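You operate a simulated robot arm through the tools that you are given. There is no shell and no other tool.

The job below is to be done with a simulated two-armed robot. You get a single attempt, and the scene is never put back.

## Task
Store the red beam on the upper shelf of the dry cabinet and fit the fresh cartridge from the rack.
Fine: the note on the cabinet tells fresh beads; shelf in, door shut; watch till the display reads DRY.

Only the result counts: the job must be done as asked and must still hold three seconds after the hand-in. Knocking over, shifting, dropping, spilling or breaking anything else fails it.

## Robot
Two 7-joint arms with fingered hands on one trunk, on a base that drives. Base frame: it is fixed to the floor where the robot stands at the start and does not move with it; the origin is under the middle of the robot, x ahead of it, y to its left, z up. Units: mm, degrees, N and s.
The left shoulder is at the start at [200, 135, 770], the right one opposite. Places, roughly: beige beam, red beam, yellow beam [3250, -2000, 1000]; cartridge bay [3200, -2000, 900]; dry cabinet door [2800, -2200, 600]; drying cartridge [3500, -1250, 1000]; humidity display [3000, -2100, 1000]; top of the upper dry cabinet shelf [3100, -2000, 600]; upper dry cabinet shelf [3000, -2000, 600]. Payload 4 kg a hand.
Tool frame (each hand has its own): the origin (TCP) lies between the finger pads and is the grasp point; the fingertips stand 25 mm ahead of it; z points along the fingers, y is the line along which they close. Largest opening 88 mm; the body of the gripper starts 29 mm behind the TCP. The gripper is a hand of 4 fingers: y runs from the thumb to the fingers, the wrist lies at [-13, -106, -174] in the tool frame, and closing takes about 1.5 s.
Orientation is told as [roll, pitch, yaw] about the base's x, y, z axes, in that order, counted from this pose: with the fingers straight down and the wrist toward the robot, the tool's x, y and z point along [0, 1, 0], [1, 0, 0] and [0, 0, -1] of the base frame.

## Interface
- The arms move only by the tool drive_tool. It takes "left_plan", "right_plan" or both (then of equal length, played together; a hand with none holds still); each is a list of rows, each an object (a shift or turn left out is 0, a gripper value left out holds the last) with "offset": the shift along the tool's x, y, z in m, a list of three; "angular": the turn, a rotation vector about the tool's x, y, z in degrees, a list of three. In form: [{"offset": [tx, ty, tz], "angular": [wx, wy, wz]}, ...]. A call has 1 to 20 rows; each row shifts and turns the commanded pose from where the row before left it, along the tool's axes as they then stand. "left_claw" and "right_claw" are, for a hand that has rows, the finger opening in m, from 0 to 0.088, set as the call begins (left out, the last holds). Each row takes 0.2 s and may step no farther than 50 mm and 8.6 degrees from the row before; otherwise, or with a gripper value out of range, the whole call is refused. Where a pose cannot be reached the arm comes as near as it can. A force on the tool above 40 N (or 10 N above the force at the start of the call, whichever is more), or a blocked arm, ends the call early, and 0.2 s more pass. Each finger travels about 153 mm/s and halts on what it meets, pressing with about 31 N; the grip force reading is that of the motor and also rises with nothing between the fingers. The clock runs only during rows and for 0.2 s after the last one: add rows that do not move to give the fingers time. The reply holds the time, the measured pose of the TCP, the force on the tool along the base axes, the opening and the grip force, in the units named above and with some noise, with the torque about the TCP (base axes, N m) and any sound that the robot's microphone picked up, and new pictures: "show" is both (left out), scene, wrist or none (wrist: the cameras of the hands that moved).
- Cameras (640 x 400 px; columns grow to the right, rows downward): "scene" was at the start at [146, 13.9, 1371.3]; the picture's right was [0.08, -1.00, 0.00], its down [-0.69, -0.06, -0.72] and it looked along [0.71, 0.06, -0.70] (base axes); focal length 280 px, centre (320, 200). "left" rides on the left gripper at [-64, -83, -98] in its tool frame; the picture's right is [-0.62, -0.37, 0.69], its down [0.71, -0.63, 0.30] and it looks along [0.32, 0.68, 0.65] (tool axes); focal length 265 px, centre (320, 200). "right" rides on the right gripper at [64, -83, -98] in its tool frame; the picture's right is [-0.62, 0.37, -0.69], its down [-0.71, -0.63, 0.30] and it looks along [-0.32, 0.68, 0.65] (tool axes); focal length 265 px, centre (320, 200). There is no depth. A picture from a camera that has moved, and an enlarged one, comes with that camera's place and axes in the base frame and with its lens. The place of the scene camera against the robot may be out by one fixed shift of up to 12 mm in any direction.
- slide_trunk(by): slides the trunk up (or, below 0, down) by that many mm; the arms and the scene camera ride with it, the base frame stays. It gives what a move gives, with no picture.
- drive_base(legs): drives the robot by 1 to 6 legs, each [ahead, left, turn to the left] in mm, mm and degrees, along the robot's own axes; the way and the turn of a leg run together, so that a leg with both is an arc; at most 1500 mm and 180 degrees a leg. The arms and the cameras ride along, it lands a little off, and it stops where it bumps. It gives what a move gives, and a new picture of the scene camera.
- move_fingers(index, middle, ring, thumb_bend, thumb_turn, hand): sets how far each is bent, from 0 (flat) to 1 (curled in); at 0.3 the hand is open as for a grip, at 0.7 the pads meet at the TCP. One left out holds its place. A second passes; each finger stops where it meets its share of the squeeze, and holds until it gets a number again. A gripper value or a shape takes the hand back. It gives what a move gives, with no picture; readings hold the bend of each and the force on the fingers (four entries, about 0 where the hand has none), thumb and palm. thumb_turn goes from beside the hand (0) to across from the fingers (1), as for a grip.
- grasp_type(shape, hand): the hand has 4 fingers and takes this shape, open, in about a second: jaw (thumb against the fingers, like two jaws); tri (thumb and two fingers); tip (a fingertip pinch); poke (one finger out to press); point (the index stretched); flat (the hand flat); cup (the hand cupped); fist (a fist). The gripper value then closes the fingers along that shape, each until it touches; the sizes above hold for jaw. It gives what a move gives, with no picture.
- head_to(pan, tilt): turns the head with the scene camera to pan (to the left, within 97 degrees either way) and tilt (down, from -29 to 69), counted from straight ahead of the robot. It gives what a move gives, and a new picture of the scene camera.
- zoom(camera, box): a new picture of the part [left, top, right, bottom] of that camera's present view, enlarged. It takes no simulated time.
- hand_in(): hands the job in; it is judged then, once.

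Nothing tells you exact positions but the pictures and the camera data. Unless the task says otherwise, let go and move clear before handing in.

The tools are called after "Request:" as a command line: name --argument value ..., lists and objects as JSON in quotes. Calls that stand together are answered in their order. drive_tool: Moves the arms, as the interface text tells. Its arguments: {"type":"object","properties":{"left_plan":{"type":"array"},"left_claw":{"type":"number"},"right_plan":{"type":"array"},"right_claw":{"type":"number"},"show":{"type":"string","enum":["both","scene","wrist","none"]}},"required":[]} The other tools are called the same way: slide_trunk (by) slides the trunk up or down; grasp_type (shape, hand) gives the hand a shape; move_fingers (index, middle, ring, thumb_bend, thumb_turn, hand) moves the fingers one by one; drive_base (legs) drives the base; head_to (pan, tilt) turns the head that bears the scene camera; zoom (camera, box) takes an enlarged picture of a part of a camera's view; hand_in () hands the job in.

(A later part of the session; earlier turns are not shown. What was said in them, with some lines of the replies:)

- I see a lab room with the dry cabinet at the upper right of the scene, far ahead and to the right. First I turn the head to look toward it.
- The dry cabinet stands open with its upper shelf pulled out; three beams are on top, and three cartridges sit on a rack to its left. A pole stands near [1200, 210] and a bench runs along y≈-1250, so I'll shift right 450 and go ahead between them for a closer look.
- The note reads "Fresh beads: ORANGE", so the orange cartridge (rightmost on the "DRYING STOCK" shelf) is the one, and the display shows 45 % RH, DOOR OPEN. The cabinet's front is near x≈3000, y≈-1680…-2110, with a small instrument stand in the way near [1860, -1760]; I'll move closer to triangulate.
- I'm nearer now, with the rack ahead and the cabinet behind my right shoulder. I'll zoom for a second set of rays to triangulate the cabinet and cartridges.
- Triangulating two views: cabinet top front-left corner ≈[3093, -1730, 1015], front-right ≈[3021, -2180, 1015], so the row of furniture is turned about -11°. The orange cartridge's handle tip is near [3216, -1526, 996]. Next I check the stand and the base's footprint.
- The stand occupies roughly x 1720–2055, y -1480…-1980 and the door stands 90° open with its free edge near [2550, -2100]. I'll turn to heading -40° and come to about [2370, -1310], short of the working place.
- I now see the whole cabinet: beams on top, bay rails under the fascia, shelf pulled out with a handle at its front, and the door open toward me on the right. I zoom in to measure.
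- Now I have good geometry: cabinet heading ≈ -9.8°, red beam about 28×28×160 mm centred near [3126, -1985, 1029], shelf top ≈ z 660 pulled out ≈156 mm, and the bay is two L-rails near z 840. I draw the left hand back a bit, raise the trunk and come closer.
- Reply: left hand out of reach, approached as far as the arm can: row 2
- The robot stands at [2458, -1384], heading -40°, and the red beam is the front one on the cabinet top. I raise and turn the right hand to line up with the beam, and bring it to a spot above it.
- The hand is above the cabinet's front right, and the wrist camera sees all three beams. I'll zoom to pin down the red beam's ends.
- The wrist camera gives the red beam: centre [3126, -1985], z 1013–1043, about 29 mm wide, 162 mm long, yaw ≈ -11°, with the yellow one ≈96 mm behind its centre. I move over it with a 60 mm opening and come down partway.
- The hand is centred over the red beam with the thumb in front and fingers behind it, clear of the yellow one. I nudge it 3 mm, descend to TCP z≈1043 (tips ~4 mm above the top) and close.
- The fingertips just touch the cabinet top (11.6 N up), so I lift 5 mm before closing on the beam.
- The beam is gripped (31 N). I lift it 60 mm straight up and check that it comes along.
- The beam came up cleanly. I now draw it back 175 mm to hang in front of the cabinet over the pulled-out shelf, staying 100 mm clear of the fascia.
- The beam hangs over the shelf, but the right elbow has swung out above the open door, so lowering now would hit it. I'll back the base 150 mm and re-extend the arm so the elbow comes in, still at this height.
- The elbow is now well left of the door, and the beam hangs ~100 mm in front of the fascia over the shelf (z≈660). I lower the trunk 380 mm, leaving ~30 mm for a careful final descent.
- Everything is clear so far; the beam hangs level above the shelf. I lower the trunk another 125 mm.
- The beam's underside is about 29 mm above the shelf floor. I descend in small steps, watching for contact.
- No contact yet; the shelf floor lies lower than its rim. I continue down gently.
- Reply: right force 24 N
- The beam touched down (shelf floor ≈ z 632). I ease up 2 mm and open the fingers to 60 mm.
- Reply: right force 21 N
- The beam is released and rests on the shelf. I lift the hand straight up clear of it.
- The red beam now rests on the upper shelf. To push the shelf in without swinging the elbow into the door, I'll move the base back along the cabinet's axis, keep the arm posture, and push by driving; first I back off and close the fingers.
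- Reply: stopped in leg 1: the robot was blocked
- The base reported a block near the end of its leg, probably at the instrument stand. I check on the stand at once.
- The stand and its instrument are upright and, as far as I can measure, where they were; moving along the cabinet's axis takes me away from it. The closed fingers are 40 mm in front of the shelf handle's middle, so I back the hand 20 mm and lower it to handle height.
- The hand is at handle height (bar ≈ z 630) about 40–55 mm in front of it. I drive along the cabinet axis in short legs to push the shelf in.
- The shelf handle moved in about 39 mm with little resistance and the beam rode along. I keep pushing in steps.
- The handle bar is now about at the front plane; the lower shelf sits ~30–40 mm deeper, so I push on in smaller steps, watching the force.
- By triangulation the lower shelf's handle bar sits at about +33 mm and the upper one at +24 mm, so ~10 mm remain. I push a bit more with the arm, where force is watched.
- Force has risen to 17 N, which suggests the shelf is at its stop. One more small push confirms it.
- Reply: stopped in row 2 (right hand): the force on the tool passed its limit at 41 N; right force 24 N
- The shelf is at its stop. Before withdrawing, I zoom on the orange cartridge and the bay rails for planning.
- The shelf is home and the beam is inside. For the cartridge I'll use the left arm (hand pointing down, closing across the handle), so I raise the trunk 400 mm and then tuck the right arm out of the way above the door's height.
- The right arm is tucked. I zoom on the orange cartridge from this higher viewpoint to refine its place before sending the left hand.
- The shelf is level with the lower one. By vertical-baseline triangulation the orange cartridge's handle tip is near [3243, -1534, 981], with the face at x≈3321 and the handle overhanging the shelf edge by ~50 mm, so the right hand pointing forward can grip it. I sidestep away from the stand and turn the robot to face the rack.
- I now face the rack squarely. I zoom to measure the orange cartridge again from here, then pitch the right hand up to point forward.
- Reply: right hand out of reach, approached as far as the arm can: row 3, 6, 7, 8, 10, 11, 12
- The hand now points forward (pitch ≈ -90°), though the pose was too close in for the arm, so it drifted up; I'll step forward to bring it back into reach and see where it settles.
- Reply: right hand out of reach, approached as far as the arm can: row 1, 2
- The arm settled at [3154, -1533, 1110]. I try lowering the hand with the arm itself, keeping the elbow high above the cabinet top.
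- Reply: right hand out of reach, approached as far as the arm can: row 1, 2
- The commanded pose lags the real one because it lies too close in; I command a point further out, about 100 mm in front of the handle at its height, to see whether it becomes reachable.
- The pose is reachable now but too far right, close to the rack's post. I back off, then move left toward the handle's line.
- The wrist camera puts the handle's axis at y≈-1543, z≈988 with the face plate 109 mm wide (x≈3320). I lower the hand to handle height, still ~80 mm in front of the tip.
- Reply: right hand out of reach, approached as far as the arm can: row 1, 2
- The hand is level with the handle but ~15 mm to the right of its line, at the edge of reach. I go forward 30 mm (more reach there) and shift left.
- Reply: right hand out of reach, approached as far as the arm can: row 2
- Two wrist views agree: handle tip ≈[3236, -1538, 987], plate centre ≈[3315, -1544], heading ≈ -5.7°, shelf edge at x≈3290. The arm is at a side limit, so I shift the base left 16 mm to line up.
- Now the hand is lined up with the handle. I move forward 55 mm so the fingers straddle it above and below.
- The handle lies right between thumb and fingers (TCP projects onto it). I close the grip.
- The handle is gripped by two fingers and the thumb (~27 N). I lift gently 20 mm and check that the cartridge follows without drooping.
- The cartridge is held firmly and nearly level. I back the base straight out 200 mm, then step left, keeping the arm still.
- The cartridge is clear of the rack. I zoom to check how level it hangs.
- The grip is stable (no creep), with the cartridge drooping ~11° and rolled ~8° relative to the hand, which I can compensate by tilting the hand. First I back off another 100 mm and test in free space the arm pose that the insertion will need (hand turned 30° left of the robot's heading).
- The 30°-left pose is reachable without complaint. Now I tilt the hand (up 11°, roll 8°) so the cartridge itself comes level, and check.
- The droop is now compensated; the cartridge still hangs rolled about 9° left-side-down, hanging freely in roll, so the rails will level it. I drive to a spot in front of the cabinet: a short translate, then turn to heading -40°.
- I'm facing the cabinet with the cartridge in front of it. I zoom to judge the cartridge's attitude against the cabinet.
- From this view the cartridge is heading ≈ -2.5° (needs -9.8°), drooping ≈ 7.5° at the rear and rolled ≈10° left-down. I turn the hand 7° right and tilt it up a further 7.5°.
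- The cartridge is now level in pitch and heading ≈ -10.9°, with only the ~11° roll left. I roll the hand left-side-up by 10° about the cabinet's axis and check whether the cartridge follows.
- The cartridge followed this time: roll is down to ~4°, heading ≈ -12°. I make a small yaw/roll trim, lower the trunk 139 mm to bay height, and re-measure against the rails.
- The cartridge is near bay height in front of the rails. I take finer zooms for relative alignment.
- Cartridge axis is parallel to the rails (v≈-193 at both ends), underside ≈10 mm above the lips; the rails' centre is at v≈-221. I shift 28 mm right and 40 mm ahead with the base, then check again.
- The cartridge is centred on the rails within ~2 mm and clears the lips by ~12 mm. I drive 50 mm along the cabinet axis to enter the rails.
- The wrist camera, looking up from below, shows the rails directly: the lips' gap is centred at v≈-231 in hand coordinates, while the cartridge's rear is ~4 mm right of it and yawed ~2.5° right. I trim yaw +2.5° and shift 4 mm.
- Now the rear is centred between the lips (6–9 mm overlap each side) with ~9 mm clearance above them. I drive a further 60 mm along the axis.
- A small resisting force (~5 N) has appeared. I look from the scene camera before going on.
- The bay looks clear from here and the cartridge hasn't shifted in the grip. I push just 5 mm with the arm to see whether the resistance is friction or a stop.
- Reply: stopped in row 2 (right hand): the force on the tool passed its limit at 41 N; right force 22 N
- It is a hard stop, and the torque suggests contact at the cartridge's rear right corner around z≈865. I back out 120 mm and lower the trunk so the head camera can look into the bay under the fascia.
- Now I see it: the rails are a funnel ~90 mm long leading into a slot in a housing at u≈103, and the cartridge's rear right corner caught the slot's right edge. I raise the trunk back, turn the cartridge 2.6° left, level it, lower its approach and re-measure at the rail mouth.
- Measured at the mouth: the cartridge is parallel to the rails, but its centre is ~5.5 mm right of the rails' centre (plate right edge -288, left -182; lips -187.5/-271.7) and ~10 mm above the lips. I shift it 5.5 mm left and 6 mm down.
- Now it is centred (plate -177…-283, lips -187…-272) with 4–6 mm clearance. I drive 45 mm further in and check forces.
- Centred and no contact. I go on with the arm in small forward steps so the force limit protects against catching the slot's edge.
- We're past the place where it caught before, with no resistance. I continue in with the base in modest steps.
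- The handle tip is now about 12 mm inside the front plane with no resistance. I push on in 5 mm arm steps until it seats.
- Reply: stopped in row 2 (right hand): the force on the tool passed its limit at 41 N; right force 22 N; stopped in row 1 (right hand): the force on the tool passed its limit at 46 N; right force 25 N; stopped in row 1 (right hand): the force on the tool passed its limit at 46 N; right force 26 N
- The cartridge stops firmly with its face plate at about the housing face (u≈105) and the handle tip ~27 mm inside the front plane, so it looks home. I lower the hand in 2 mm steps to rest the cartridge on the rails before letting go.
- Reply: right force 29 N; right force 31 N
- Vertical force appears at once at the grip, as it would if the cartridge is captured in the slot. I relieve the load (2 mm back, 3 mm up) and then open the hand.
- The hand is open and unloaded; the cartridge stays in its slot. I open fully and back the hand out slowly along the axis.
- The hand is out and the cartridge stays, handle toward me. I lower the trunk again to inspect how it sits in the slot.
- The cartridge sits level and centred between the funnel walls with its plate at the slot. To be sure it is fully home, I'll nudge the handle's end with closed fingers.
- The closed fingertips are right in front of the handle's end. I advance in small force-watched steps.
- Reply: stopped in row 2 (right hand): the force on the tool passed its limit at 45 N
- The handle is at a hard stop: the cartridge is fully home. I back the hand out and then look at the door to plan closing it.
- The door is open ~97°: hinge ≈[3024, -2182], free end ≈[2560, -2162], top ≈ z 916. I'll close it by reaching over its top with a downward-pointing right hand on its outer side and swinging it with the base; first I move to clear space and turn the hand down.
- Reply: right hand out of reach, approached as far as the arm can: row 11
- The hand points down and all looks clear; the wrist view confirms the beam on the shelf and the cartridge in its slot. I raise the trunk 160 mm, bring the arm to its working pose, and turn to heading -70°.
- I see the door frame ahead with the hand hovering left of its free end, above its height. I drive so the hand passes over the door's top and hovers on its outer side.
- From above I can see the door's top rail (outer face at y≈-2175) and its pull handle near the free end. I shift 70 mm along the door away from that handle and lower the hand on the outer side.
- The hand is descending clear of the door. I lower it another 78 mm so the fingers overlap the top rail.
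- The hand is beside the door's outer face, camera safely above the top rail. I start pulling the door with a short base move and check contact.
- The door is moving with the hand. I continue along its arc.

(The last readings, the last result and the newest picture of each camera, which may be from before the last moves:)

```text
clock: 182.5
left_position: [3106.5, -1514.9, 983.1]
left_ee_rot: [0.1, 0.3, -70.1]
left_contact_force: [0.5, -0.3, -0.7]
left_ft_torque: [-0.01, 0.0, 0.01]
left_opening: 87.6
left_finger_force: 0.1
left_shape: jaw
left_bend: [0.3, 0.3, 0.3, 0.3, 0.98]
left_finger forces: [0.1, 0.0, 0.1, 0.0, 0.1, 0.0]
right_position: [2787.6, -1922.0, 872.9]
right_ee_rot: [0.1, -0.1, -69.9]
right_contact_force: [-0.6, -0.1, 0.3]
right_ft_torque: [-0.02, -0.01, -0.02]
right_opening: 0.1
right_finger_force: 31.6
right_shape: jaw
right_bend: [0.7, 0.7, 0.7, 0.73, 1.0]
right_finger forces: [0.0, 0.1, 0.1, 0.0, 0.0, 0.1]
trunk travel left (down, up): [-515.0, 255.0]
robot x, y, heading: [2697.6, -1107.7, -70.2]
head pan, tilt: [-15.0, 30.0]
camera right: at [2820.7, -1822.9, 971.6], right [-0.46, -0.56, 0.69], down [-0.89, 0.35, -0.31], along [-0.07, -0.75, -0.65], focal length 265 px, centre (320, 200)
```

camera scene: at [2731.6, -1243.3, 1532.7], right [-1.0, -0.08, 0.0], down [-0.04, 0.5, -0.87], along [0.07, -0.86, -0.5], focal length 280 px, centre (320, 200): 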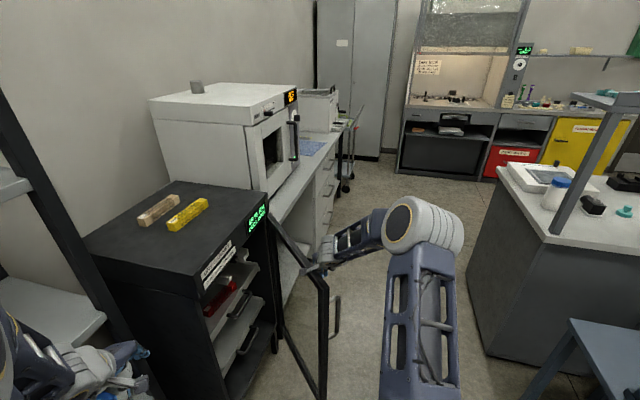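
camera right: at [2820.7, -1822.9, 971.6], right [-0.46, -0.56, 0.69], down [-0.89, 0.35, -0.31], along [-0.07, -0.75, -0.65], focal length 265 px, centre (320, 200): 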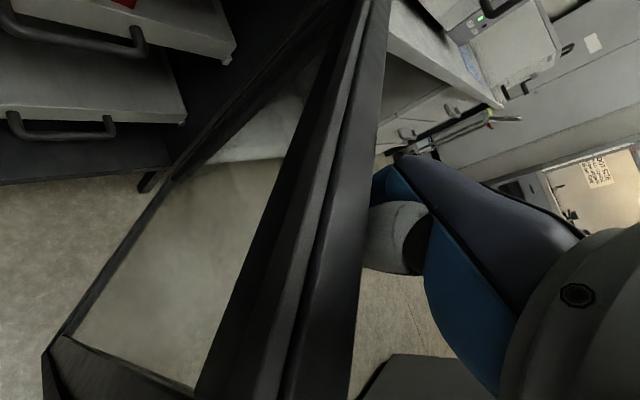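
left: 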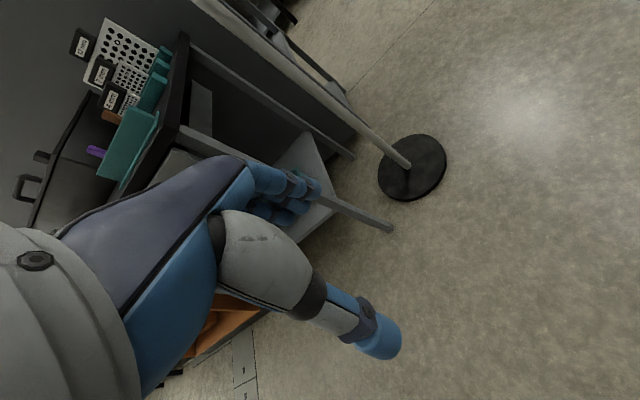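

The door is now about half closed. I lift the hand clear over the top, move the base back to face the cabinet from the front (heading -40°), and will push the rest from outside.

Request:
drive_tool --right_plan '[{"offset": [0, 0, -0.035]}, {"offset": [0, 0, -0.035]}, {"offset": [0, 0, -0.035]}, {"offset": [0, 0, -0.035]}, {}]' --show "none"

Request:
drive_base --legs '[[47, -407, 0]]'

Request:
drive_base --legs '[[0, 0, 30]]'

```text
clock: 183.7
left_position: [3105.6, -1513.5, 983.7]
left_ee_rot: [0.0, 0.2, -70.2]
left_contact_force: [-0.3, 0.4, 0.1]
left_ft_torque: [-0.01, 0.01, 0.01]
left_opening: 87.6
left_finger_force: 0.0
left_shape: jaw
left_bend: [0.3, 0.3, 0.3, 0.3, 0.98]
left_finger forces: [0.0, 0.1, 0.0, 0.0, 0.0, 0.1]
right_position: [2787.1, -1922.9, 1013.4]
right_ee_rot: [0.1, -0.1, -69.9]
right_contact_force: [-0.2, 0.2, 0.3]
right_ft_torque: [0.0, -0.02, -0.05]
right_opening: 0.0
right_finger_force: 31.0
right_shape: jaw
right_bend: [0.7, 0.7, 0.7, 0.73, 1.0]
right_finger forces: [0.1, 0.0, 0.0, 0.0, 0.0, 0.0]
trunk travel left (down, up): [-515.0, 255.0]
robot x, y, heading: [2698.5, -1102.3, -70.2]
head pan, tilt: [-15.0, 30.0]
```

```text
clock: 186.2
left_position: [2738.5, -1696.3, 984.0]
left_ee_rot: [-0.1, 0.3, -70.0]
left_contact_force: [-0.1, -0.7, 0.5]
left_ft_torque: [0.0, 0.0, 0.05]
left_opening: 87.9
left_finger_force: 0.0
left_shape: jaw
left_bend: [0.3, 0.3, 0.3, 0.3, 0.98]
left_finger forces: [0.0, 0.1, 0.1, 0.0, 0.0, 0.0]
right_position: [2420.6, -2105.7, 1013.9]
right_ee_rot: [0.1, -0.2, -69.9]
right_contact_force: [0.1, -0.3, 0.7]
right_ft_torque: [-0.02, -0.01, 0.0]
right_opening: 0.0
right_finger_force: 31.0
right_shape: jaw
right_bend: [0.7, 0.7, 0.7, 0.73, 1.0]
right_finger forces: [0.0, 0.0, 0.0, 0.1, 0.1, 0.0]
trunk travel left (down, up): [-515.0, 255.0]
robot x, y, heading: [2333.4, -1285.3, -69.9]
head pan, tilt: [-15.0, 30.0]
camera scene: at [2364.0, -1426.5, 1532.7], right [-1.0, -0.09, 0.0], down [-0.04, 0.5, -0.87], along [0.07, -0.86, -0.5], focal length 280 px, centre (320, 200)
```

scene: 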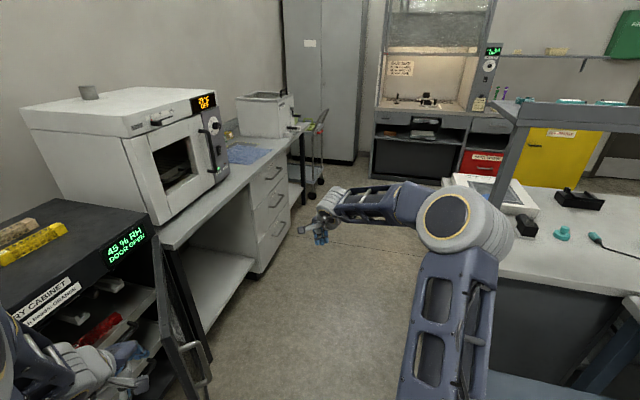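

```text
clock: 188.1
left_position: [2889.9, -1437.2, 983.7]
left_ee_rot: [0.1, 0.3, -39.8]
left_contact_force: [-0.4, 0.0, -0.6]
left_ft_torque: [-0.02, -0.01, 0.02]
left_opening: 87.7
left_finger_force: 0.1
left_shape: jaw
left_bend: [0.3, 0.3, 0.3, 0.3, 0.98]
left_finger forces: [0.1, 0.1, 0.1, 0.0, 0.1, 0.1]
right_position: [2821.6, -1951.0, 1015.2]
right_ee_rot: [0.0, -0.1, -39.7]
right_contact_force: [0.3, -1.0, 1.0]
right_ft_torque: [0.02, -0.04, 0.0]
right_opening: 0.0
right_finger_force: 31.4
right_shape: jaw
right_bend: [0.7, 0.7, 0.7, 0.73, 1.0]
right_finger forces: [0.0, 0.0, 0.0, 0.0, 0.0, 0.1]
trunk travel left (down, up): [-515.0, 255.0]
robot x, y, heading: [2331.3, -1288.4, -39.9]
head pan, tilt: [-15.0, 30.0]
camera scene: at [2434.1, -1392.3, 1532.7], right [-0.82, -0.57, 0.0], down [-0.29, 0.41, -0.87], along [0.5, -0.71, -0.5], focal length 280 px, centre (320, 200)
```

scene: 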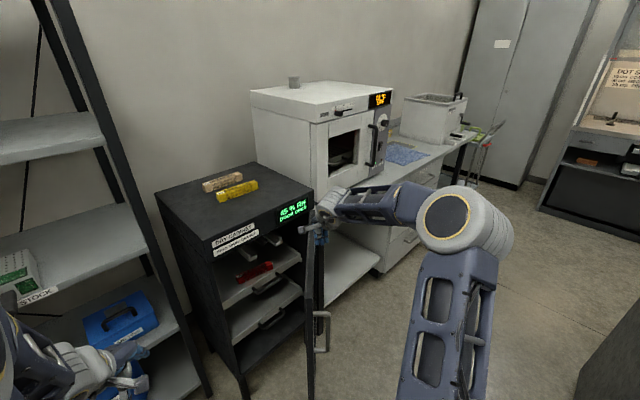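

The door stands about half closed, edge-on to the camera, with the hand above it. I move the hand to its outer side and lower it beside the top rail.

Request:
drive_tool --right_plan '[{"offset": [-0.025, -0.017, 0]}, {"offset": [-0.025, -0.017, 0]}, {"offset": [0, 0, 0.035]}, {"offset": [0, 0, 0.035]}, {"offset": [0, 0, 0.035]}, {"offset": [0, 0, 0.035]}, {}]' --show "both"

```text
clock: 189.7
left_position: [2889.8, -1436.8, 983.3]
left_ee_rot: [0.0, 0.3, -39.9]
left_contact_force: [0.7, -1.8, 0.5]
left_ft_torque: [0.02, 0.02, -0.01]
left_opening: 87.5
left_finger_force: 0.0
left_shape: jaw
left_bend: [0.3, 0.3, 0.3, 0.3, 0.98]
left_finger forces: [0.0, 0.0, 0.0, 0.0, 0.1, 0.0]
right_position: [2762.2, -1967.3, 873.7]
right_ee_rot: [0.1, -0.1, -39.7]
right_contact_force: [-0.2, 0.0, 0.7]
right_ft_torque: [0.02, 0.0, 0.01]
right_opening: 0.0
right_finger_force: 31.0
right_shape: jaw
right_bend: [0.7, 0.7, 0.7, 0.73, 1.0]
right_finger forces: [0.0, 0.0, 0.0, 0.0, 0.1, 0.1]
trunk travel left (down, up): [-515.0, 255.0]
robot x, y, heading: [2333.9, -1285.6, -39.7]
head pan, tilt: [-15.0, 30.0]
camera scene: at [2434.0, -1392.3, 1532.7], right [-0.82, -0.57, 0.0], down [-0.29, 0.41, -0.87], along [0.5, -0.71, -0.5], focal length 280 px, centre (320, 200)
camera right: at [2740.1, -1864.4, 970.7], right [-0.11, -0.71, 0.69], down [-0.94, -0.15, -0.31], along [0.32, -0.69, -0.65], focal length 265 px, centre (320, 200)
```

scene: 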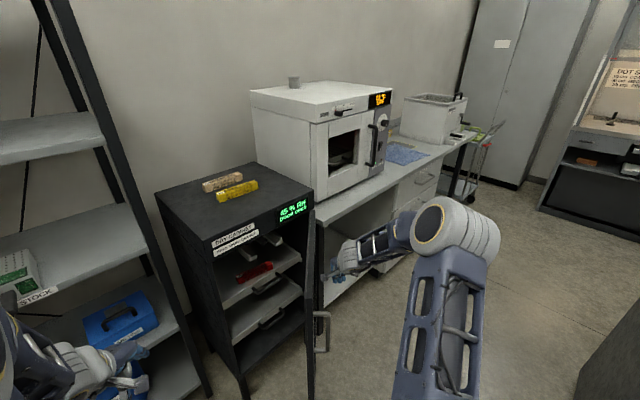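
right: 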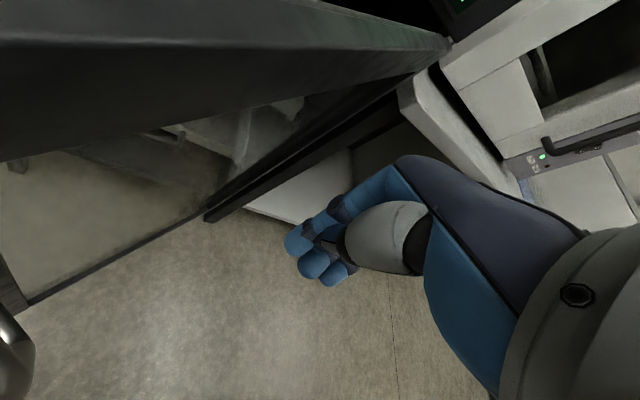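

The hand sits outside the half-closed door. I push it along its arc with the arm, first to about 60° closed.

Request:
drive_tool --right_plan '[{"offset": [0.022, 0.007, 0]}, {"offset": [0.022, 0.007, 0]}, {"offset": [0.0278, 0.0079, 0]}, {"offset": [0.0278, 0.0079, 0]}, {"offset": [0.0278, 0.0079, 0]}, {}]' --show "both"

```text
clock: 191.1
left_position: [2889.6, -1435.5, 982.4]
left_ee_rot: [0.1, 0.3, -39.8]
left_contact_force: [-0.5, 0.0, 0.4]
left_ft_torque: [-0.01, 0.03, -0.02]
left_opening: 87.7
left_finger_force: 0.1
left_shape: jaw
left_bend: [0.3, 0.3, 0.3, 0.3, 0.98]
left_finger forces: [0.0, 0.1, 0.1, 0.1, 0.1, 0.0]
right_position: [2873.7, -1893.6, 874.7]
right_ee_rot: [0.2, -0.1, -39.8]
right_contact_force: [-0.2, -0.8, -0.7]
right_ft_torque: [0.01, 0.0, -0.04]
right_opening: 0.0
right_finger_force: 30.8
right_shape: jaw
right_bend: [0.7, 0.7, 0.7, 0.73, 1.0]
right_finger forces: [0.0, 0.1, 0.0, 0.0, 0.1, 0.0]
trunk travel left (down, up): [-515.0, 255.0]
robot x, y, heading: [2329.0, -1286.3, -40.0]
head pan, tilt: [-15.0, 30.0]
camera scene: at [2434.0, -1392.4, 1532.7], right [-0.82, -0.57, 0.0], down [-0.29, 0.41, -0.87], along [0.5, -0.71, -0.5], focal length 280 px, centre (320, 200)
camera right: at [2850.8, -1791.3, 972.3], right [-0.11, -0.71, 0.69], down [-0.94, -0.15, -0.31], along [0.32, -0.69, -0.65], focal length 265 px, centre (320, 200)
```

scene: 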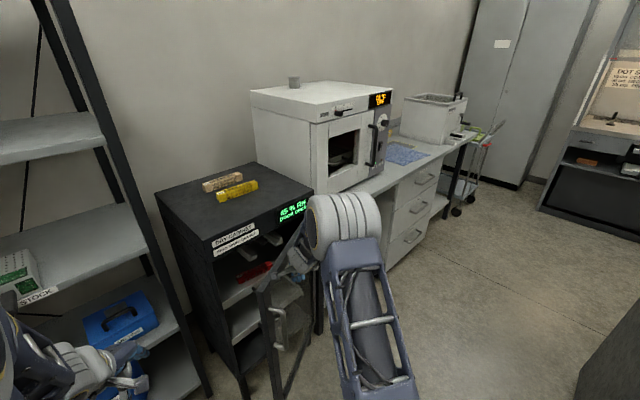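
right: 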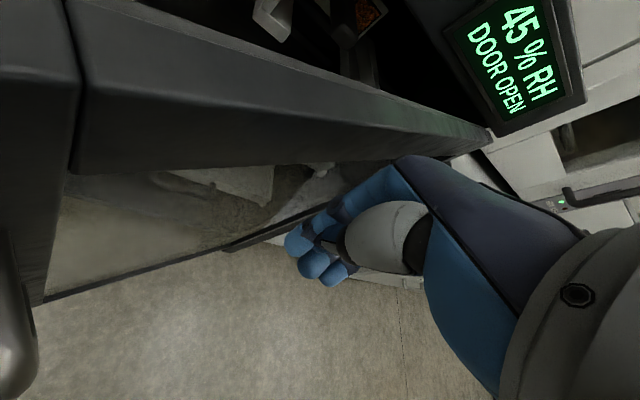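

The door is about two-thirds closed and the hand stays on its outer face. I continue along the arc.

Request:
drive_tool --right_plan '[{"offset": [0.0248, 0.0147, 0]}, {"offset": [0.0248, 0.0147, 0]}, {"offset": [0.0248, 0.0147, 0]}, {}]' --show "both"

```text
clock: 192.1
left_position: [2891.0, -1435.9, 983.5]
left_ee_rot: [0.0, 0.4, -39.9]
left_contact_force: [-0.2, -0.5, -0.6]
left_ft_torque: [0.0, 0.03, 0.01]
left_opening: 87.5
left_finger_force: 0.0
left_shape: jaw
left_bend: [0.3, 0.3, 0.3, 0.3, 0.98]
left_finger forces: [0.1, 0.1, 0.0, 0.0, 0.0, 0.1]
right_position: [2953.5, -1863.4, 873.9]
right_ee_rot: [0.0, 0.0, -39.7]
right_contact_force: [0.2, -0.1, -0.2]
right_ft_torque: [0.03, -0.02, 0.03]
right_opening: 0.0
right_finger_force: 31.1
right_shape: jaw
right_bend: [0.7, 0.7, 0.7, 0.73, 1.0]
right_finger forces: [0.0, 0.0, 0.0, 0.1, 0.0, 0.0]
trunk travel left (down, up): [-515.0, 255.0]
robot x, y, heading: [2331.0, -1285.6, -40.0]
head pan, tilt: [-15.0, 30.0]
camera scene: at [2434.0, -1392.4, 1532.7], right [-0.82, -0.57, 0.0], down [-0.29, 0.41, -0.87], along [0.5, -0.71, -0.5], focal length 280 px, centre (320, 200)
camera right: at [2932.4, -1761.7, 971.5], right [-0.11, -0.71, 0.69], down [-0.94, -0.15, -0.31], along [0.32, -0.69, -0.65], focal length 265 px, centre (320, 200)
```

scene: 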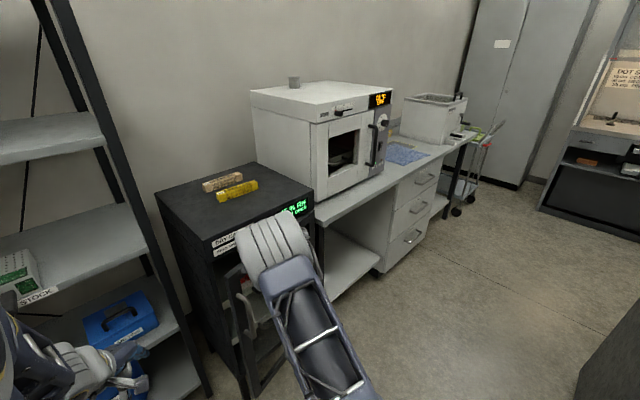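
right: 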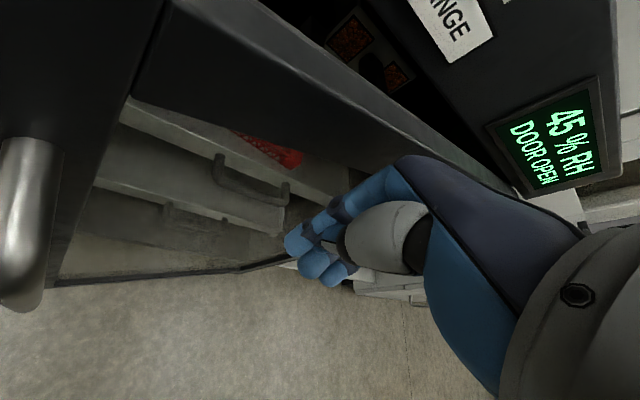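

The door is nearly closed. I lower the hand 35 mm so its knuckles stay below the fascia, then push the last part in small steps.

Request:
drive_tool --right_plan '[{"offset": [-0.004, -0.006, 0]}, {"offset": [0, 0, 0.035]}, {"offset": [0.0135, 0.014, 0]}, {"offset": [0.0135, 0.014, 0]}, {}]' --show "both"

```text
clock: 193.3
left_position: [2891.0, -1435.9, 983.4]
left_ee_rot: [0.1, 0.3, -39.8]
left_contact_force: [-0.2, -0.1, 0.2]
left_ft_torque: [0.0, -0.01, 0.03]
left_opening: 87.6
left_finger_force: 0.1
left_shape: jaw
left_bend: [0.3, 0.3, 0.3, 0.3, 0.98]
left_finger forces: [0.1, 0.0, 0.0, 0.0, 0.0, 0.0]
right_position: [2985.7, -1860.0, 838.0]
right_ee_rot: [0.1, -0.2, -39.7]
right_contact_force: [0.0, 0.3, -0.1]
right_ft_torque: [0.01, 0.01, -0.01]
right_opening: 0.3
right_finger_force: 30.8
right_shape: jaw
right_bend: [0.7, 0.7, 0.7, 0.73, 1.0]
right_finger forces: [0.0, 0.1, 0.0, 0.0, 0.0, 0.0]
trunk travel left (down, up): [-515.0, 255.0]
robot x, y, heading: [2332.9, -1285.0, -39.7]
head pan, tilt: [-15.0, 30.0]
camera scene: at [2434.0, -1392.4, 1532.7], right [-0.82, -0.57, 0.0], down [-0.29, 0.41, -0.87], along [0.5, -0.71, -0.5], focal length 280 px, centre (320, 200)
camera right: at [2964.1, -1757.6, 937.0], right [-0.11, -0.71, 0.69], down [-0.94, -0.15, -0.31], along [0.32, -0.69, -0.65], focal length 265 px, centre (320, 200)
```

scene: 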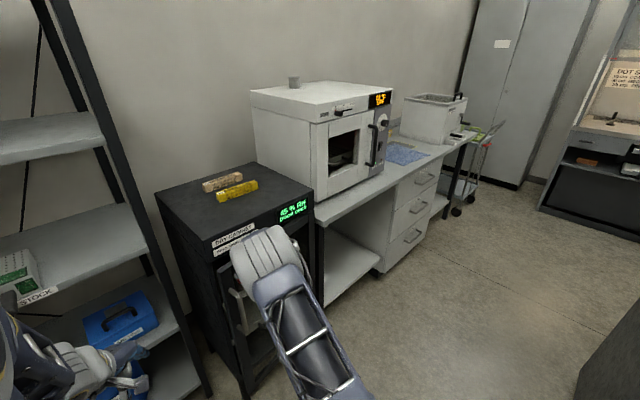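
right: 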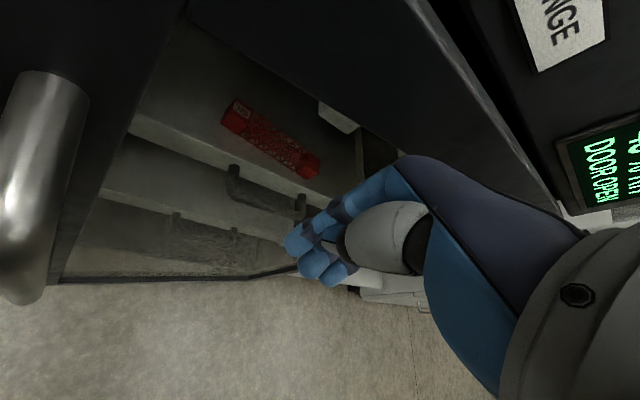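

Request:
drive_tool --right_plan '[{"offset": [0.006, 0.0082, 0]}, {"offset": [0.006, 0.0082, 0]}, {"offset": [0.005, 0.0087, 0]}, {}]' --show "none"

Request:
drive_tool --right_plan '[{"offset": [0.005, 0.0087, 0]}, {"offset": [0.005, 0.0087, 0]}, {}]' --show "both"

```text
clock: 194.3
left_position: [2889.5, -1435.9, 984.8]
left_ee_rot: [0.1, 0.3, -39.9]
left_contact_force: [0.1, -1.1, -1.0]
left_ft_torque: [0.0, 0.0, 0.0]
left_opening: 87.5
left_finger_force: 0.0
left_shape: jaw
left_bend: [0.3, 0.3, 0.3, 0.3, 0.98]
left_finger forces: [0.0, 0.0, 0.0, 0.1, 0.0, 0.1]
right_position: [3015.4, -1863.2, 838.2]
right_ee_rot: [0.0, -0.1, -39.7]
right_contact_force: [-0.6, 0.1, 0.2]
right_ft_torque: [-0.02, -0.05, 0.0]
right_opening: 0.0
right_finger_force: 31.1
right_shape: jaw
right_bend: [0.7, 0.7, 0.7, 0.73, 1.0]
right_finger forces: [0.1, 0.0, 0.0, 0.0, 0.0, 0.1]
trunk travel left (down, up): [-515.0, 255.0]
robot x, y, heading: [2333.0, -1285.5, -40.0]
head pan, tilt: [-15.0, 30.0]
```

```text
clock: 195.1
left_position: [2889.4, -1436.7, 983.3]
left_ee_rot: [0.1, 0.1, -39.9]
left_contact_force: [0.2, 0.8, -0.2]
left_ft_torque: [-0.01, 0.02, 0.01]
left_opening: 87.9
left_finger_force: 0.0
left_shape: jaw
left_bend: [0.3, 0.3, 0.3, 0.3, 0.98]
left_finger forces: [0.0, 0.0, 0.0, 0.1, 0.1, 0.0]
right_position: [3032.7, -1866.9, 837.2]
right_ee_rot: [0.0, 0.2, -39.7]
right_contact_force: [-32.2, 12.5, 5.6]
right_ft_torque: [-0.68, -1.75, 0.06]
right_opening: 0.4
right_finger_force: 31.0
right_shape: jaw
right_bend: [0.7, 0.7, 0.7, 0.73, 1.0]
right_finger forces: [34.2, 0.1, 0.1, 0.0, 0.0, 0.0]
trunk travel left (down, up): [-515.0, 255.0]
robot x, y, heading: [2329.0, -1287.7, -40.0]
head pan, tilt: [-15.0, 30.0]
camera scene: at [2432.6, -1391.8, 1532.9], right [-0.82, -0.57, 0.0], down [-0.29, 0.41, -0.87], along [0.5, -0.71, -0.5], focal length 280 px, centre (320, 200)
camera right: at [3011.5, -1764.6, 936.5], right [-0.11, -0.71, 0.69], down [-0.94, -0.15, -0.3], along [0.32, -0.69, -0.66], focal length 265 px, centre (320, 200)
```

scene: 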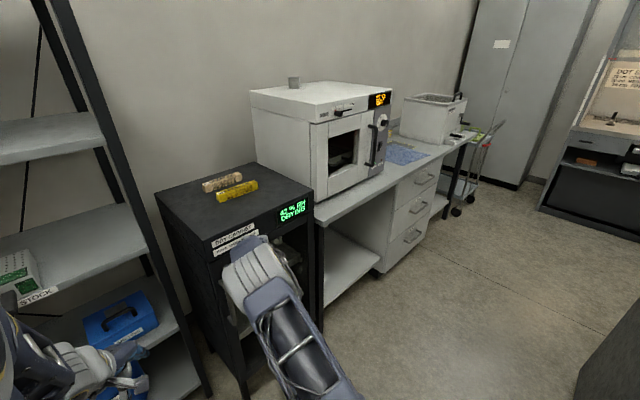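
right: 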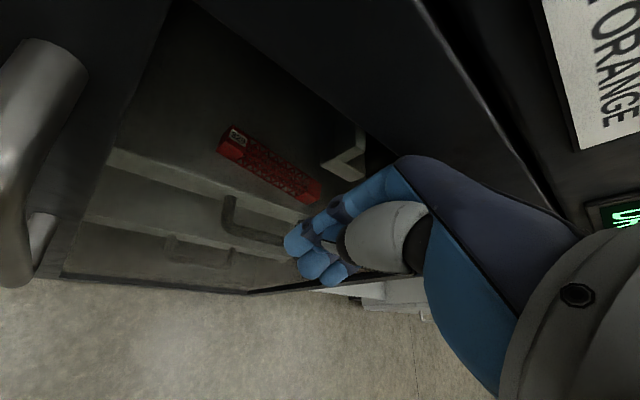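

Force has risen against the closed door and the display has changed. I zoom on it.

Request:
zoom --camera "scene" --box '[200, 190, 340, 260]'

```text
4.57 times, centred on (270, 225) of scene
camera zoom: at [2432.6, -1391.8, 1532.9], right [-0.82, -0.57, 0.0], down [-0.29, 0.41, -0.87], along [0.5, -0.71, -0.5], focal length 1282 px, centre (549, 86)
```

zoom: 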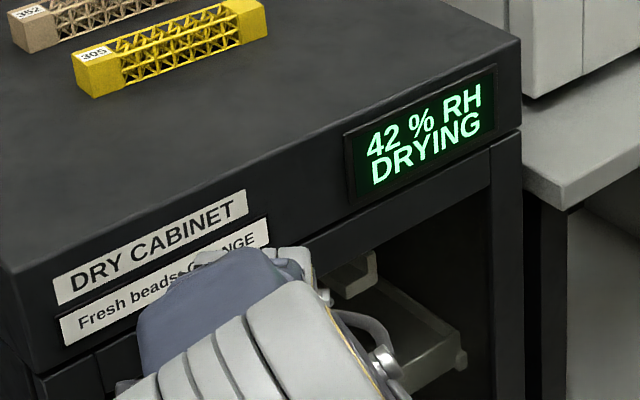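

The display reads "42 % RH DRYING" — the cartridge and door are accepted. I back the hand off straight away from the door and then wait.

Request:
drive_tool --right_plan '[{"offset": [-0.005, -0.0087, 0]}, {"offset": [-0.01, -0.0174, 0]}, {"offset": [-0.01, -0.0174, 0]}, {"offset": [-0.02, -0.035, 0]}, {"offset": [-0.02, -0.035, 0]}, {}]' --show "both"

Request:
zoom --camera "scene" --box '[150, 170, 350, 400]'

```text
clock: 196.5
left_position: [2889.9, -1436.7, 984.4]
left_ee_rot: [0.1, 0.2, -40.0]
left_contact_force: [-0.6, -0.8, 0.5]
left_ft_torque: [0.01, 0.01, 0.03]
left_opening: 87.7
left_finger_force: 0.1
left_shape: jaw
left_bend: [0.3, 0.3, 0.3, 0.3, 0.98]
left_finger forces: [0.0, 0.1, 0.1, 0.0, 0.0, 0.0]
right_position: [2906.8, -1843.7, 839.1]
right_ee_rot: [0.0, -0.1, -39.6]
right_contact_force: [-0.1, 0.5, 0.1]
right_ft_torque: [0.01, -0.01, 0.03]
right_opening: 0.2
right_finger_force: 30.7
right_shape: jaw
right_bend: [0.7, 0.7, 0.7, 0.73, 1.0]
right_finger forces: [0.1, 0.0, 0.1, 0.0, 0.0, 0.0]
trunk travel left (down, up): [-515.0, 255.0]
robot x, y, heading: [2330.4, -1288.8, -40.3]
head pan, tilt: [-15.0, 30.0]
camera scene: at [2434.1, -1392.3, 1532.7], right [-0.82, -0.57, 0.0], down [-0.29, 0.41, -0.87], along [0.5, -0.71, -0.5], focal length 280 px, centre (320, 200)
camera right: at [2883.9, -1740.9, 937.3], right [-0.11, -0.71, 0.69], down [-0.94, -0.15, -0.31], along [0.32, -0.69, -0.65], focal length 265 px, centre (320, 200)
```

scene: 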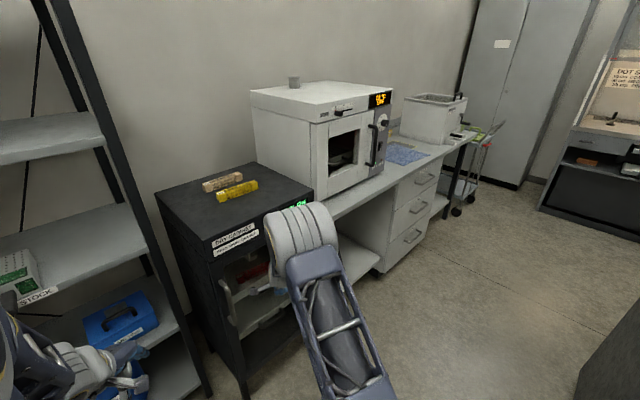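
right: 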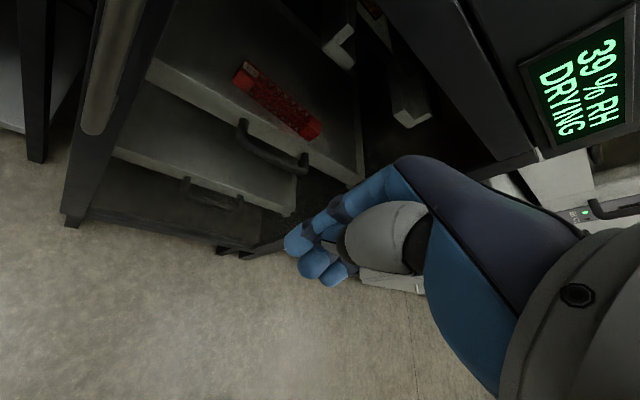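

```text
1.74 times, centred on (250, 285) of scene
camera zoom: at [2434.1, -1392.3, 1532.7], right [-0.82, -0.57, 0.0], down [-0.29, 0.41, -0.87], along [0.5, -0.71, -0.5], focal length 488 px, centre (442, 52)
```

zoom: 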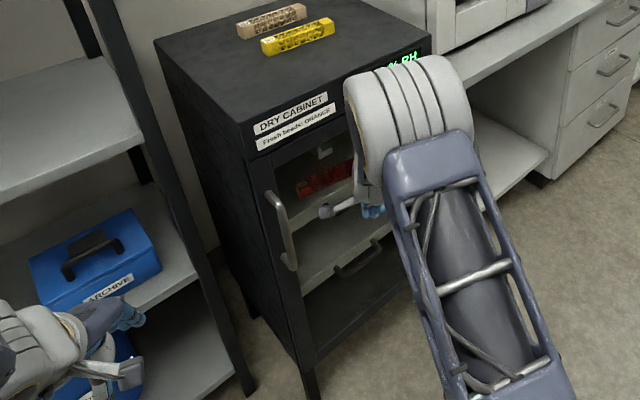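

Display now 39 % RH DRYING and the door stays shut. I back the robot off clear and keep watching the display.

Request:
drive_base --legs '[[-150, 0, 0]]'

Request:
drive_tool --right_plan '[{}, {}, {}, {}, {}, {}, {}, {}, {}, {}, {}, {}, {}, {}, {}, {}, {}, {}, {}, {}]' --show "both"

Request:
zoom --camera "scene" --box '[200, 150, 400, 300]'

```text
clock: 197.9
left_position: [2773.9, -1338.8, 984.4]
left_ee_rot: [0.1, 0.3, -39.9]
left_contact_force: [0.4, -0.4, 0.3]
left_ft_torque: [0.0, -0.01, -0.03]
left_opening: 87.8
left_finger_force: 0.0
left_shape: jaw
left_bend: [0.3, 0.3, 0.3, 0.3, 0.98]
left_finger forces: [0.0, 0.0, 0.0, 0.0, 0.1, 0.0]
right_position: [2790.3, -1745.8, 839.2]
right_ee_rot: [0.1, -0.1, -39.7]
right_contact_force: [-0.4, -0.1, 0.8]
right_ft_torque: [0.02, 0.01, -0.02]
right_opening: 0.1
right_finger_force: 30.9
right_shape: jaw
right_bend: [0.7, 0.7, 0.7, 0.73, 1.0]
right_finger forces: [0.0, 0.1, 0.0, 0.0, 0.0, 0.0]
trunk travel left (down, up): [-515.0, 255.0]
robot x, y, heading: [2214.0, -1186.3, -39.8]
head pan, tilt: [-15.0, 30.0]
camera scene: at [2317.4, -1294.7, 1532.7], right [-0.82, -0.58, 0.0], down [-0.29, 0.41, -0.87], along [0.5, -0.71, -0.5], focal length 280 px, centre (320, 200)
```

scene: 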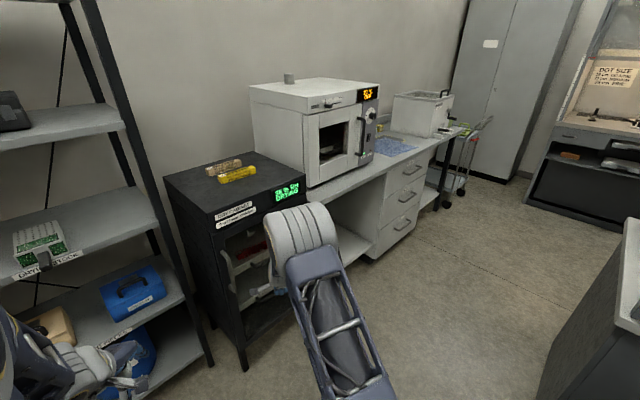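

```text
clock: 202.1
left_position: [2774.4, -1338.5, 983.3]
left_ee_rot: [0.0, 0.3, -39.9]
left_contact_force: [0.4, -0.3, -0.2]
left_ft_torque: [0.02, -0.01, 0.0]
left_opening: 87.8
left_finger_force: 0.1
left_shape: jaw
left_bend: [0.3, 0.3, 0.3, 0.3, 0.98]
left_finger forces: [0.0, 0.0, 0.0, 0.0, 0.0, 0.0]
right_position: [2790.0, -1746.1, 839.5]
right_ee_rot: [0.1, -0.1, -39.7]
right_contact_force: [0.1, 0.3, 0.4]
right_ft_torque: [0.0, 0.0, 0.01]
right_opening: 0.0
right_finger_force: 31.1
right_shape: jaw
right_bend: [0.7, 0.7, 0.7, 0.73, 1.0]
right_finger forces: [0.0, 0.1, 0.0, 0.0, 0.1, 0.0]
trunk travel left (down, up): [-515.0, 255.0]
robot x, y, heading: [2217.0, -1191.6, -39.8]
head pan, tilt: [-15.0, 30.0]
camera scene: at [2317.4, -1294.7, 1532.7], right [-0.82, -0.58, 0.0], down [-0.29, 0.41, -0.87], along [0.5, -0.71, -0.5], focal length 280 px, centre (320, 200)
camera right: at [2767.7, -1643.3, 937.2], right [-0.11, -0.71, 0.69], down [-0.94, -0.15, -0.31], along [0.32, -0.69, -0.65], focal length 265 px, centre (320, 200)
```

scene: 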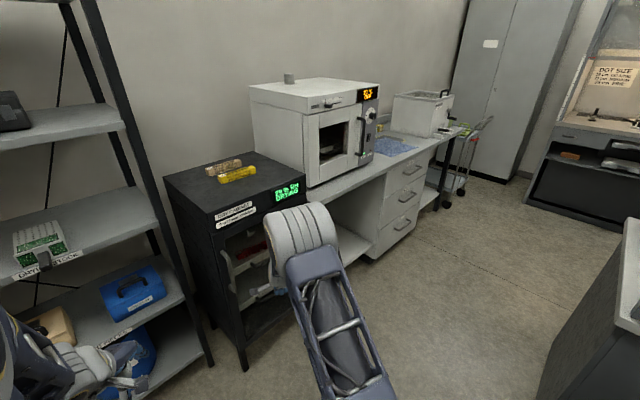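
right: 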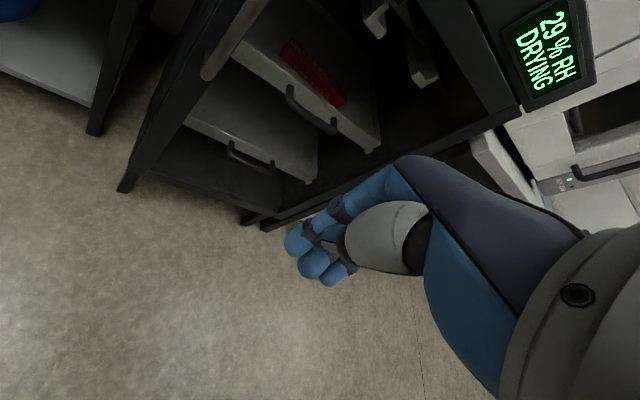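

```text
2.67 times, centred on (300, 225) of scene
camera zoom: at [2317.4, -1294.7, 1532.7], right [-0.82, -0.58, 0.0], down [-0.29, 0.41, -0.87], along [0.5, -0.71, -0.5], focal length 748 px, centre (373, 133)
```

zoom: 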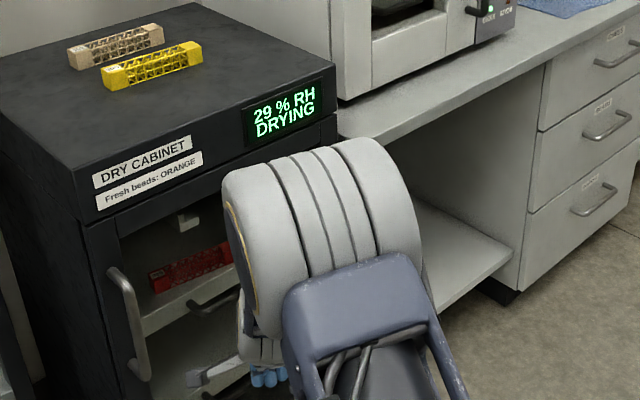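

29 % RH and falling, door shut, beam visible through the glass. I keep waiting and watching.

Request:
drive_tool --right_plan '[{}, {}, {}, {}, {}, {}, {}, {}, {}, {}, {}, {}, {}, {}, {}, {}, {}, {}, {}, {}]' --show "none"

Request:
drive_tool --right_plan '[{}, {}, {}, {}, {}, {}, {}, {}, {}, {}, {}, {}, {}, {}, {}, {}, {}, {}, {}, {}]' --show "none"

Request:
zoom --camera "scene" --box '[200, 150, 400, 300]'

```text
clock: 206.3
left_position: [2773.7, -1338.9, 983.7]
left_ee_rot: [0.0, 0.4, -39.9]
left_contact_force: [-0.7, 0.0, 0.4]
left_ft_torque: [-0.02, 0.03, 0.02]
left_opening: 87.6
left_finger_force: 0.2
left_shape: jaw
left_bend: [0.3, 0.3, 0.3, 0.3, 0.98]
left_finger forces: [0.0, 0.0, 0.1, 0.0, 0.0, 0.1]
right_position: [2789.6, -1747.0, 838.8]
right_ee_rot: [0.1, -0.1, -39.7]
right_contact_force: [0.5, -0.3, 0.2]
right_ft_torque: [0.03, -0.02, 0.0]
right_opening: 0.1
right_finger_force: 31.5
right_shape: jaw
right_bend: [0.7, 0.7, 0.7, 0.73, 1.0]
right_finger forces: [0.1, 0.1, 0.0, 0.0, 0.0, 0.1]
trunk travel left (down, up): [-515.0, 255.0]
robot x, y, heading: [2217.8, -1187.4, -40.0]
head pan, tilt: [-15.0, 30.0]
```

```text
clock: 210.5
left_position: [2773.1, -1338.9, 984.7]
left_ee_rot: [0.0, 0.3, -39.9]
left_contact_force: [0.5, -0.3, 0.4]
left_ft_torque: [0.02, 0.0, 0.01]
left_opening: 87.7
left_finger_force: 0.0
left_shape: jaw
left_bend: [0.3, 0.3, 0.3, 0.3, 0.98]
left_finger forces: [0.0, 0.1, 0.1, 0.0, 0.1, 0.0]
right_position: [2789.8, -1746.4, 838.1]
right_ee_rot: [0.1, -0.1, -39.6]
right_contact_force: [-0.6, -0.8, 0.3]
right_ft_torque: [-0.01, -0.01, -0.01]
right_opening: 0.0
right_finger_force: 30.8
right_shape: jaw
right_bend: [0.7, 0.7, 0.7, 0.73, 1.0]
right_finger forces: [0.1, 0.0, 0.0, 0.2, 0.1, 0.0]
trunk travel left (down, up): [-515.0, 255.0]
robot x, y, heading: [2217.1, -1192.4, -39.9]
head pan, tilt: [-15.0, 30.0]
```

```text
2.67 times, centred on (300, 225) of scene
camera zoom: at [2317.4, -1294.7, 1532.7], right [-0.82, -0.58, 0.0], down [-0.29, 0.41, -0.87], along [0.5, -0.71, -0.5], focal length 748 px, centre (373, 133)
```

zoom: 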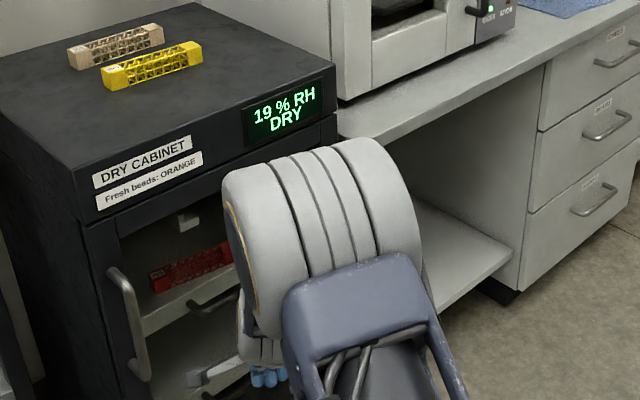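

The display reads "19 % RH DRY". Before handing in I take a quick look at the stand and rack to make sure nothing was disturbed.

Request:
head_to --pan -70 --tilt 45

Request:
head_to --pan 10 --tilt 25

Request:
zoom --camera "scene" --box '[270, 150, 470, 300]'

```text
clock: 211.7
left_position: [2773.1, -1337.7, 984.2]
left_ee_rot: [0.0, 0.3, -39.9]
left_contact_force: [-0.5, -0.5, 0.7]
left_ft_torque: [0.02, -0.01, -0.03]
left_opening: 87.5
left_finger_force: 0.1
left_shape: jaw
left_bend: [0.3, 0.3, 0.3, 0.3, 0.98]
left_finger forces: [0.0, 0.0, 0.1, 0.0, 0.1, 0.1]
right_position: [2789.3, -1745.2, 838.4]
right_ee_rot: [0.1, 0.0, -39.7]
right_contact_force: [-0.2, 0.5, 0.1]
right_ft_torque: [-0.01, -0.03, 0.01]
right_opening: 0.1
right_finger_force: 30.7
right_shape: jaw
right_bend: [0.7, 0.7, 0.7, 0.73, 1.0]
right_finger forces: [0.0, 0.0, 0.0, 0.0, 0.0, 0.0]
trunk travel left (down, up): [-515.0, 255.0]
robot x, y, heading: [2215.8, -1187.7, -40.2]
head pan, tilt: [-70.0, 45.0]
camera scene: at [2237.8, -1297.3, 1510.1], right [-0.94, 0.34, 0.0], down [0.24, 0.67, -0.71], along [-0.24, -0.67, -0.71], focal length 280 px, centre (320, 200)
```

scene: 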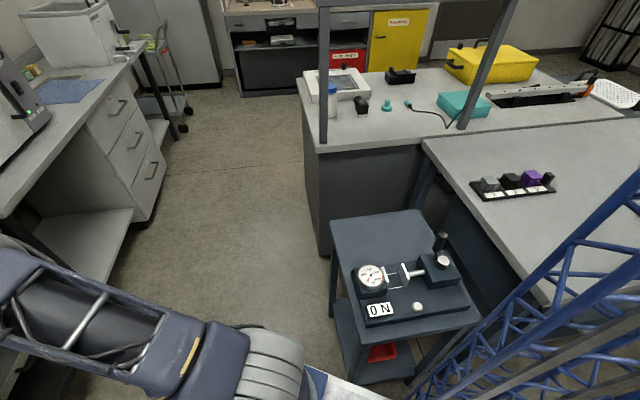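

```text
clock: 213.2
left_position: [2773.3, -1338.2, 984.0]
left_ee_rot: [0.0, 0.3, -39.9]
left_contact_force: [0.3, -0.6, 0.1]
left_ft_torque: [0.02, 0.02, -0.02]
left_opening: 87.4
left_finger_force: 0.1
left_shape: jaw
left_bend: [0.3, 0.3, 0.3, 0.3, 0.98]
left_finger forces: [0.0, 0.1, 0.0, 0.0, 0.1, 0.1]
right_position: [2790.1, -1745.9, 839.2]
right_ee_rot: [0.0, -0.1, -39.8]
right_contact_force: [-0.3, -1.5, -0.1]
right_ft_torque: [-0.01, -0.02, 0.03]
right_opening: 0.0
right_finger_force: 31.4
right_shape: jaw
right_bend: [0.7, 0.7, 0.7, 0.73, 1.0]
right_finger forces: [0.0, 0.0, 0.1, 0.0, 0.1, 0.0]
trunk travel left (down, up): [-515.0, 255.0]
robot x, y, heading: [2216.5, -1188.0, -39.7]
head pan, tilt: [10.0, 25.0]
camera scene: at [2345.2, -1266.7, 1540.6], right [-0.5, -0.87, 0.0], down [-0.37, 0.21, -0.91], along [0.79, -0.45, -0.42], focal length 280 px, centre (320, 200)
```

scene: 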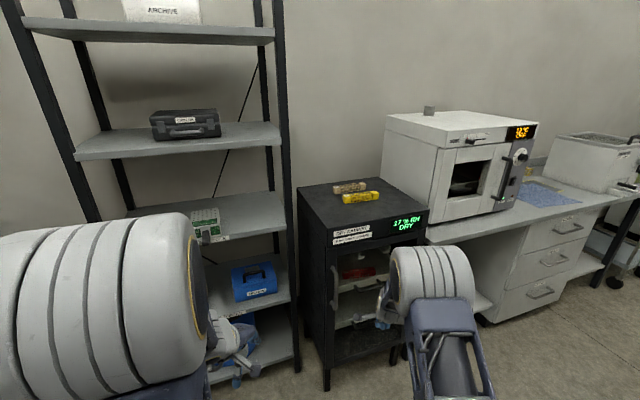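

```text
2.67 times, centred on (370, 225) of scene
camera zoom: at [2345.2, -1266.7, 1540.6], right [-0.5, -0.87, 0.0], down [-0.37, 0.21, -0.91], along [0.79, -0.45, -0.42], focal length 748 px, centre (187, 133)
```

zoom: 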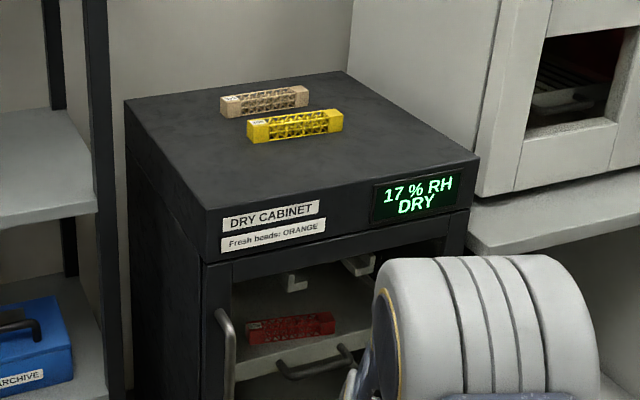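

The display reads "17 % RH DRY". The door is shut and the red beam sits on the upper shelf behind the glass. The other beams, the green cartridges and the stand are all in place, and both hands are empty and clear, so I hand the job in.

Request:
hand_in

```text
The job is handed in.
```

The red beam is stored on the upper shelf of the dry cabinet, the orange (fresh) cartridge is fitted in the bay, and the door is shut. The display went from "DOOR OPEN" through "DRYING" to "DRY", and last read 17 % RH just before I handed the job in.

- **Beam:** it went onto the pulled-out upper shelf, and I pushed the shelf in until it stopped. I could see the beam through the glass after the door closed.
- **Cartridge:** the note on the cabinet said "Fresh beads: ORANGE", so I took that one from the rack. It first caught on the slot's right edge. I backed out, re-centred it and pushed it in until it stopped.
- **Base bump:** once, while backing up, the base reported it was blocked, most likely by the instrument stand. I measured no shift in the stand afterwards, and its instrument still reads 0 N. I can't rule out a movement of a few millimetres.

The yellow and beige beams and the two green cartridges appeared undisturbed in my last look. Both hands were empty and clear at the hand-in.
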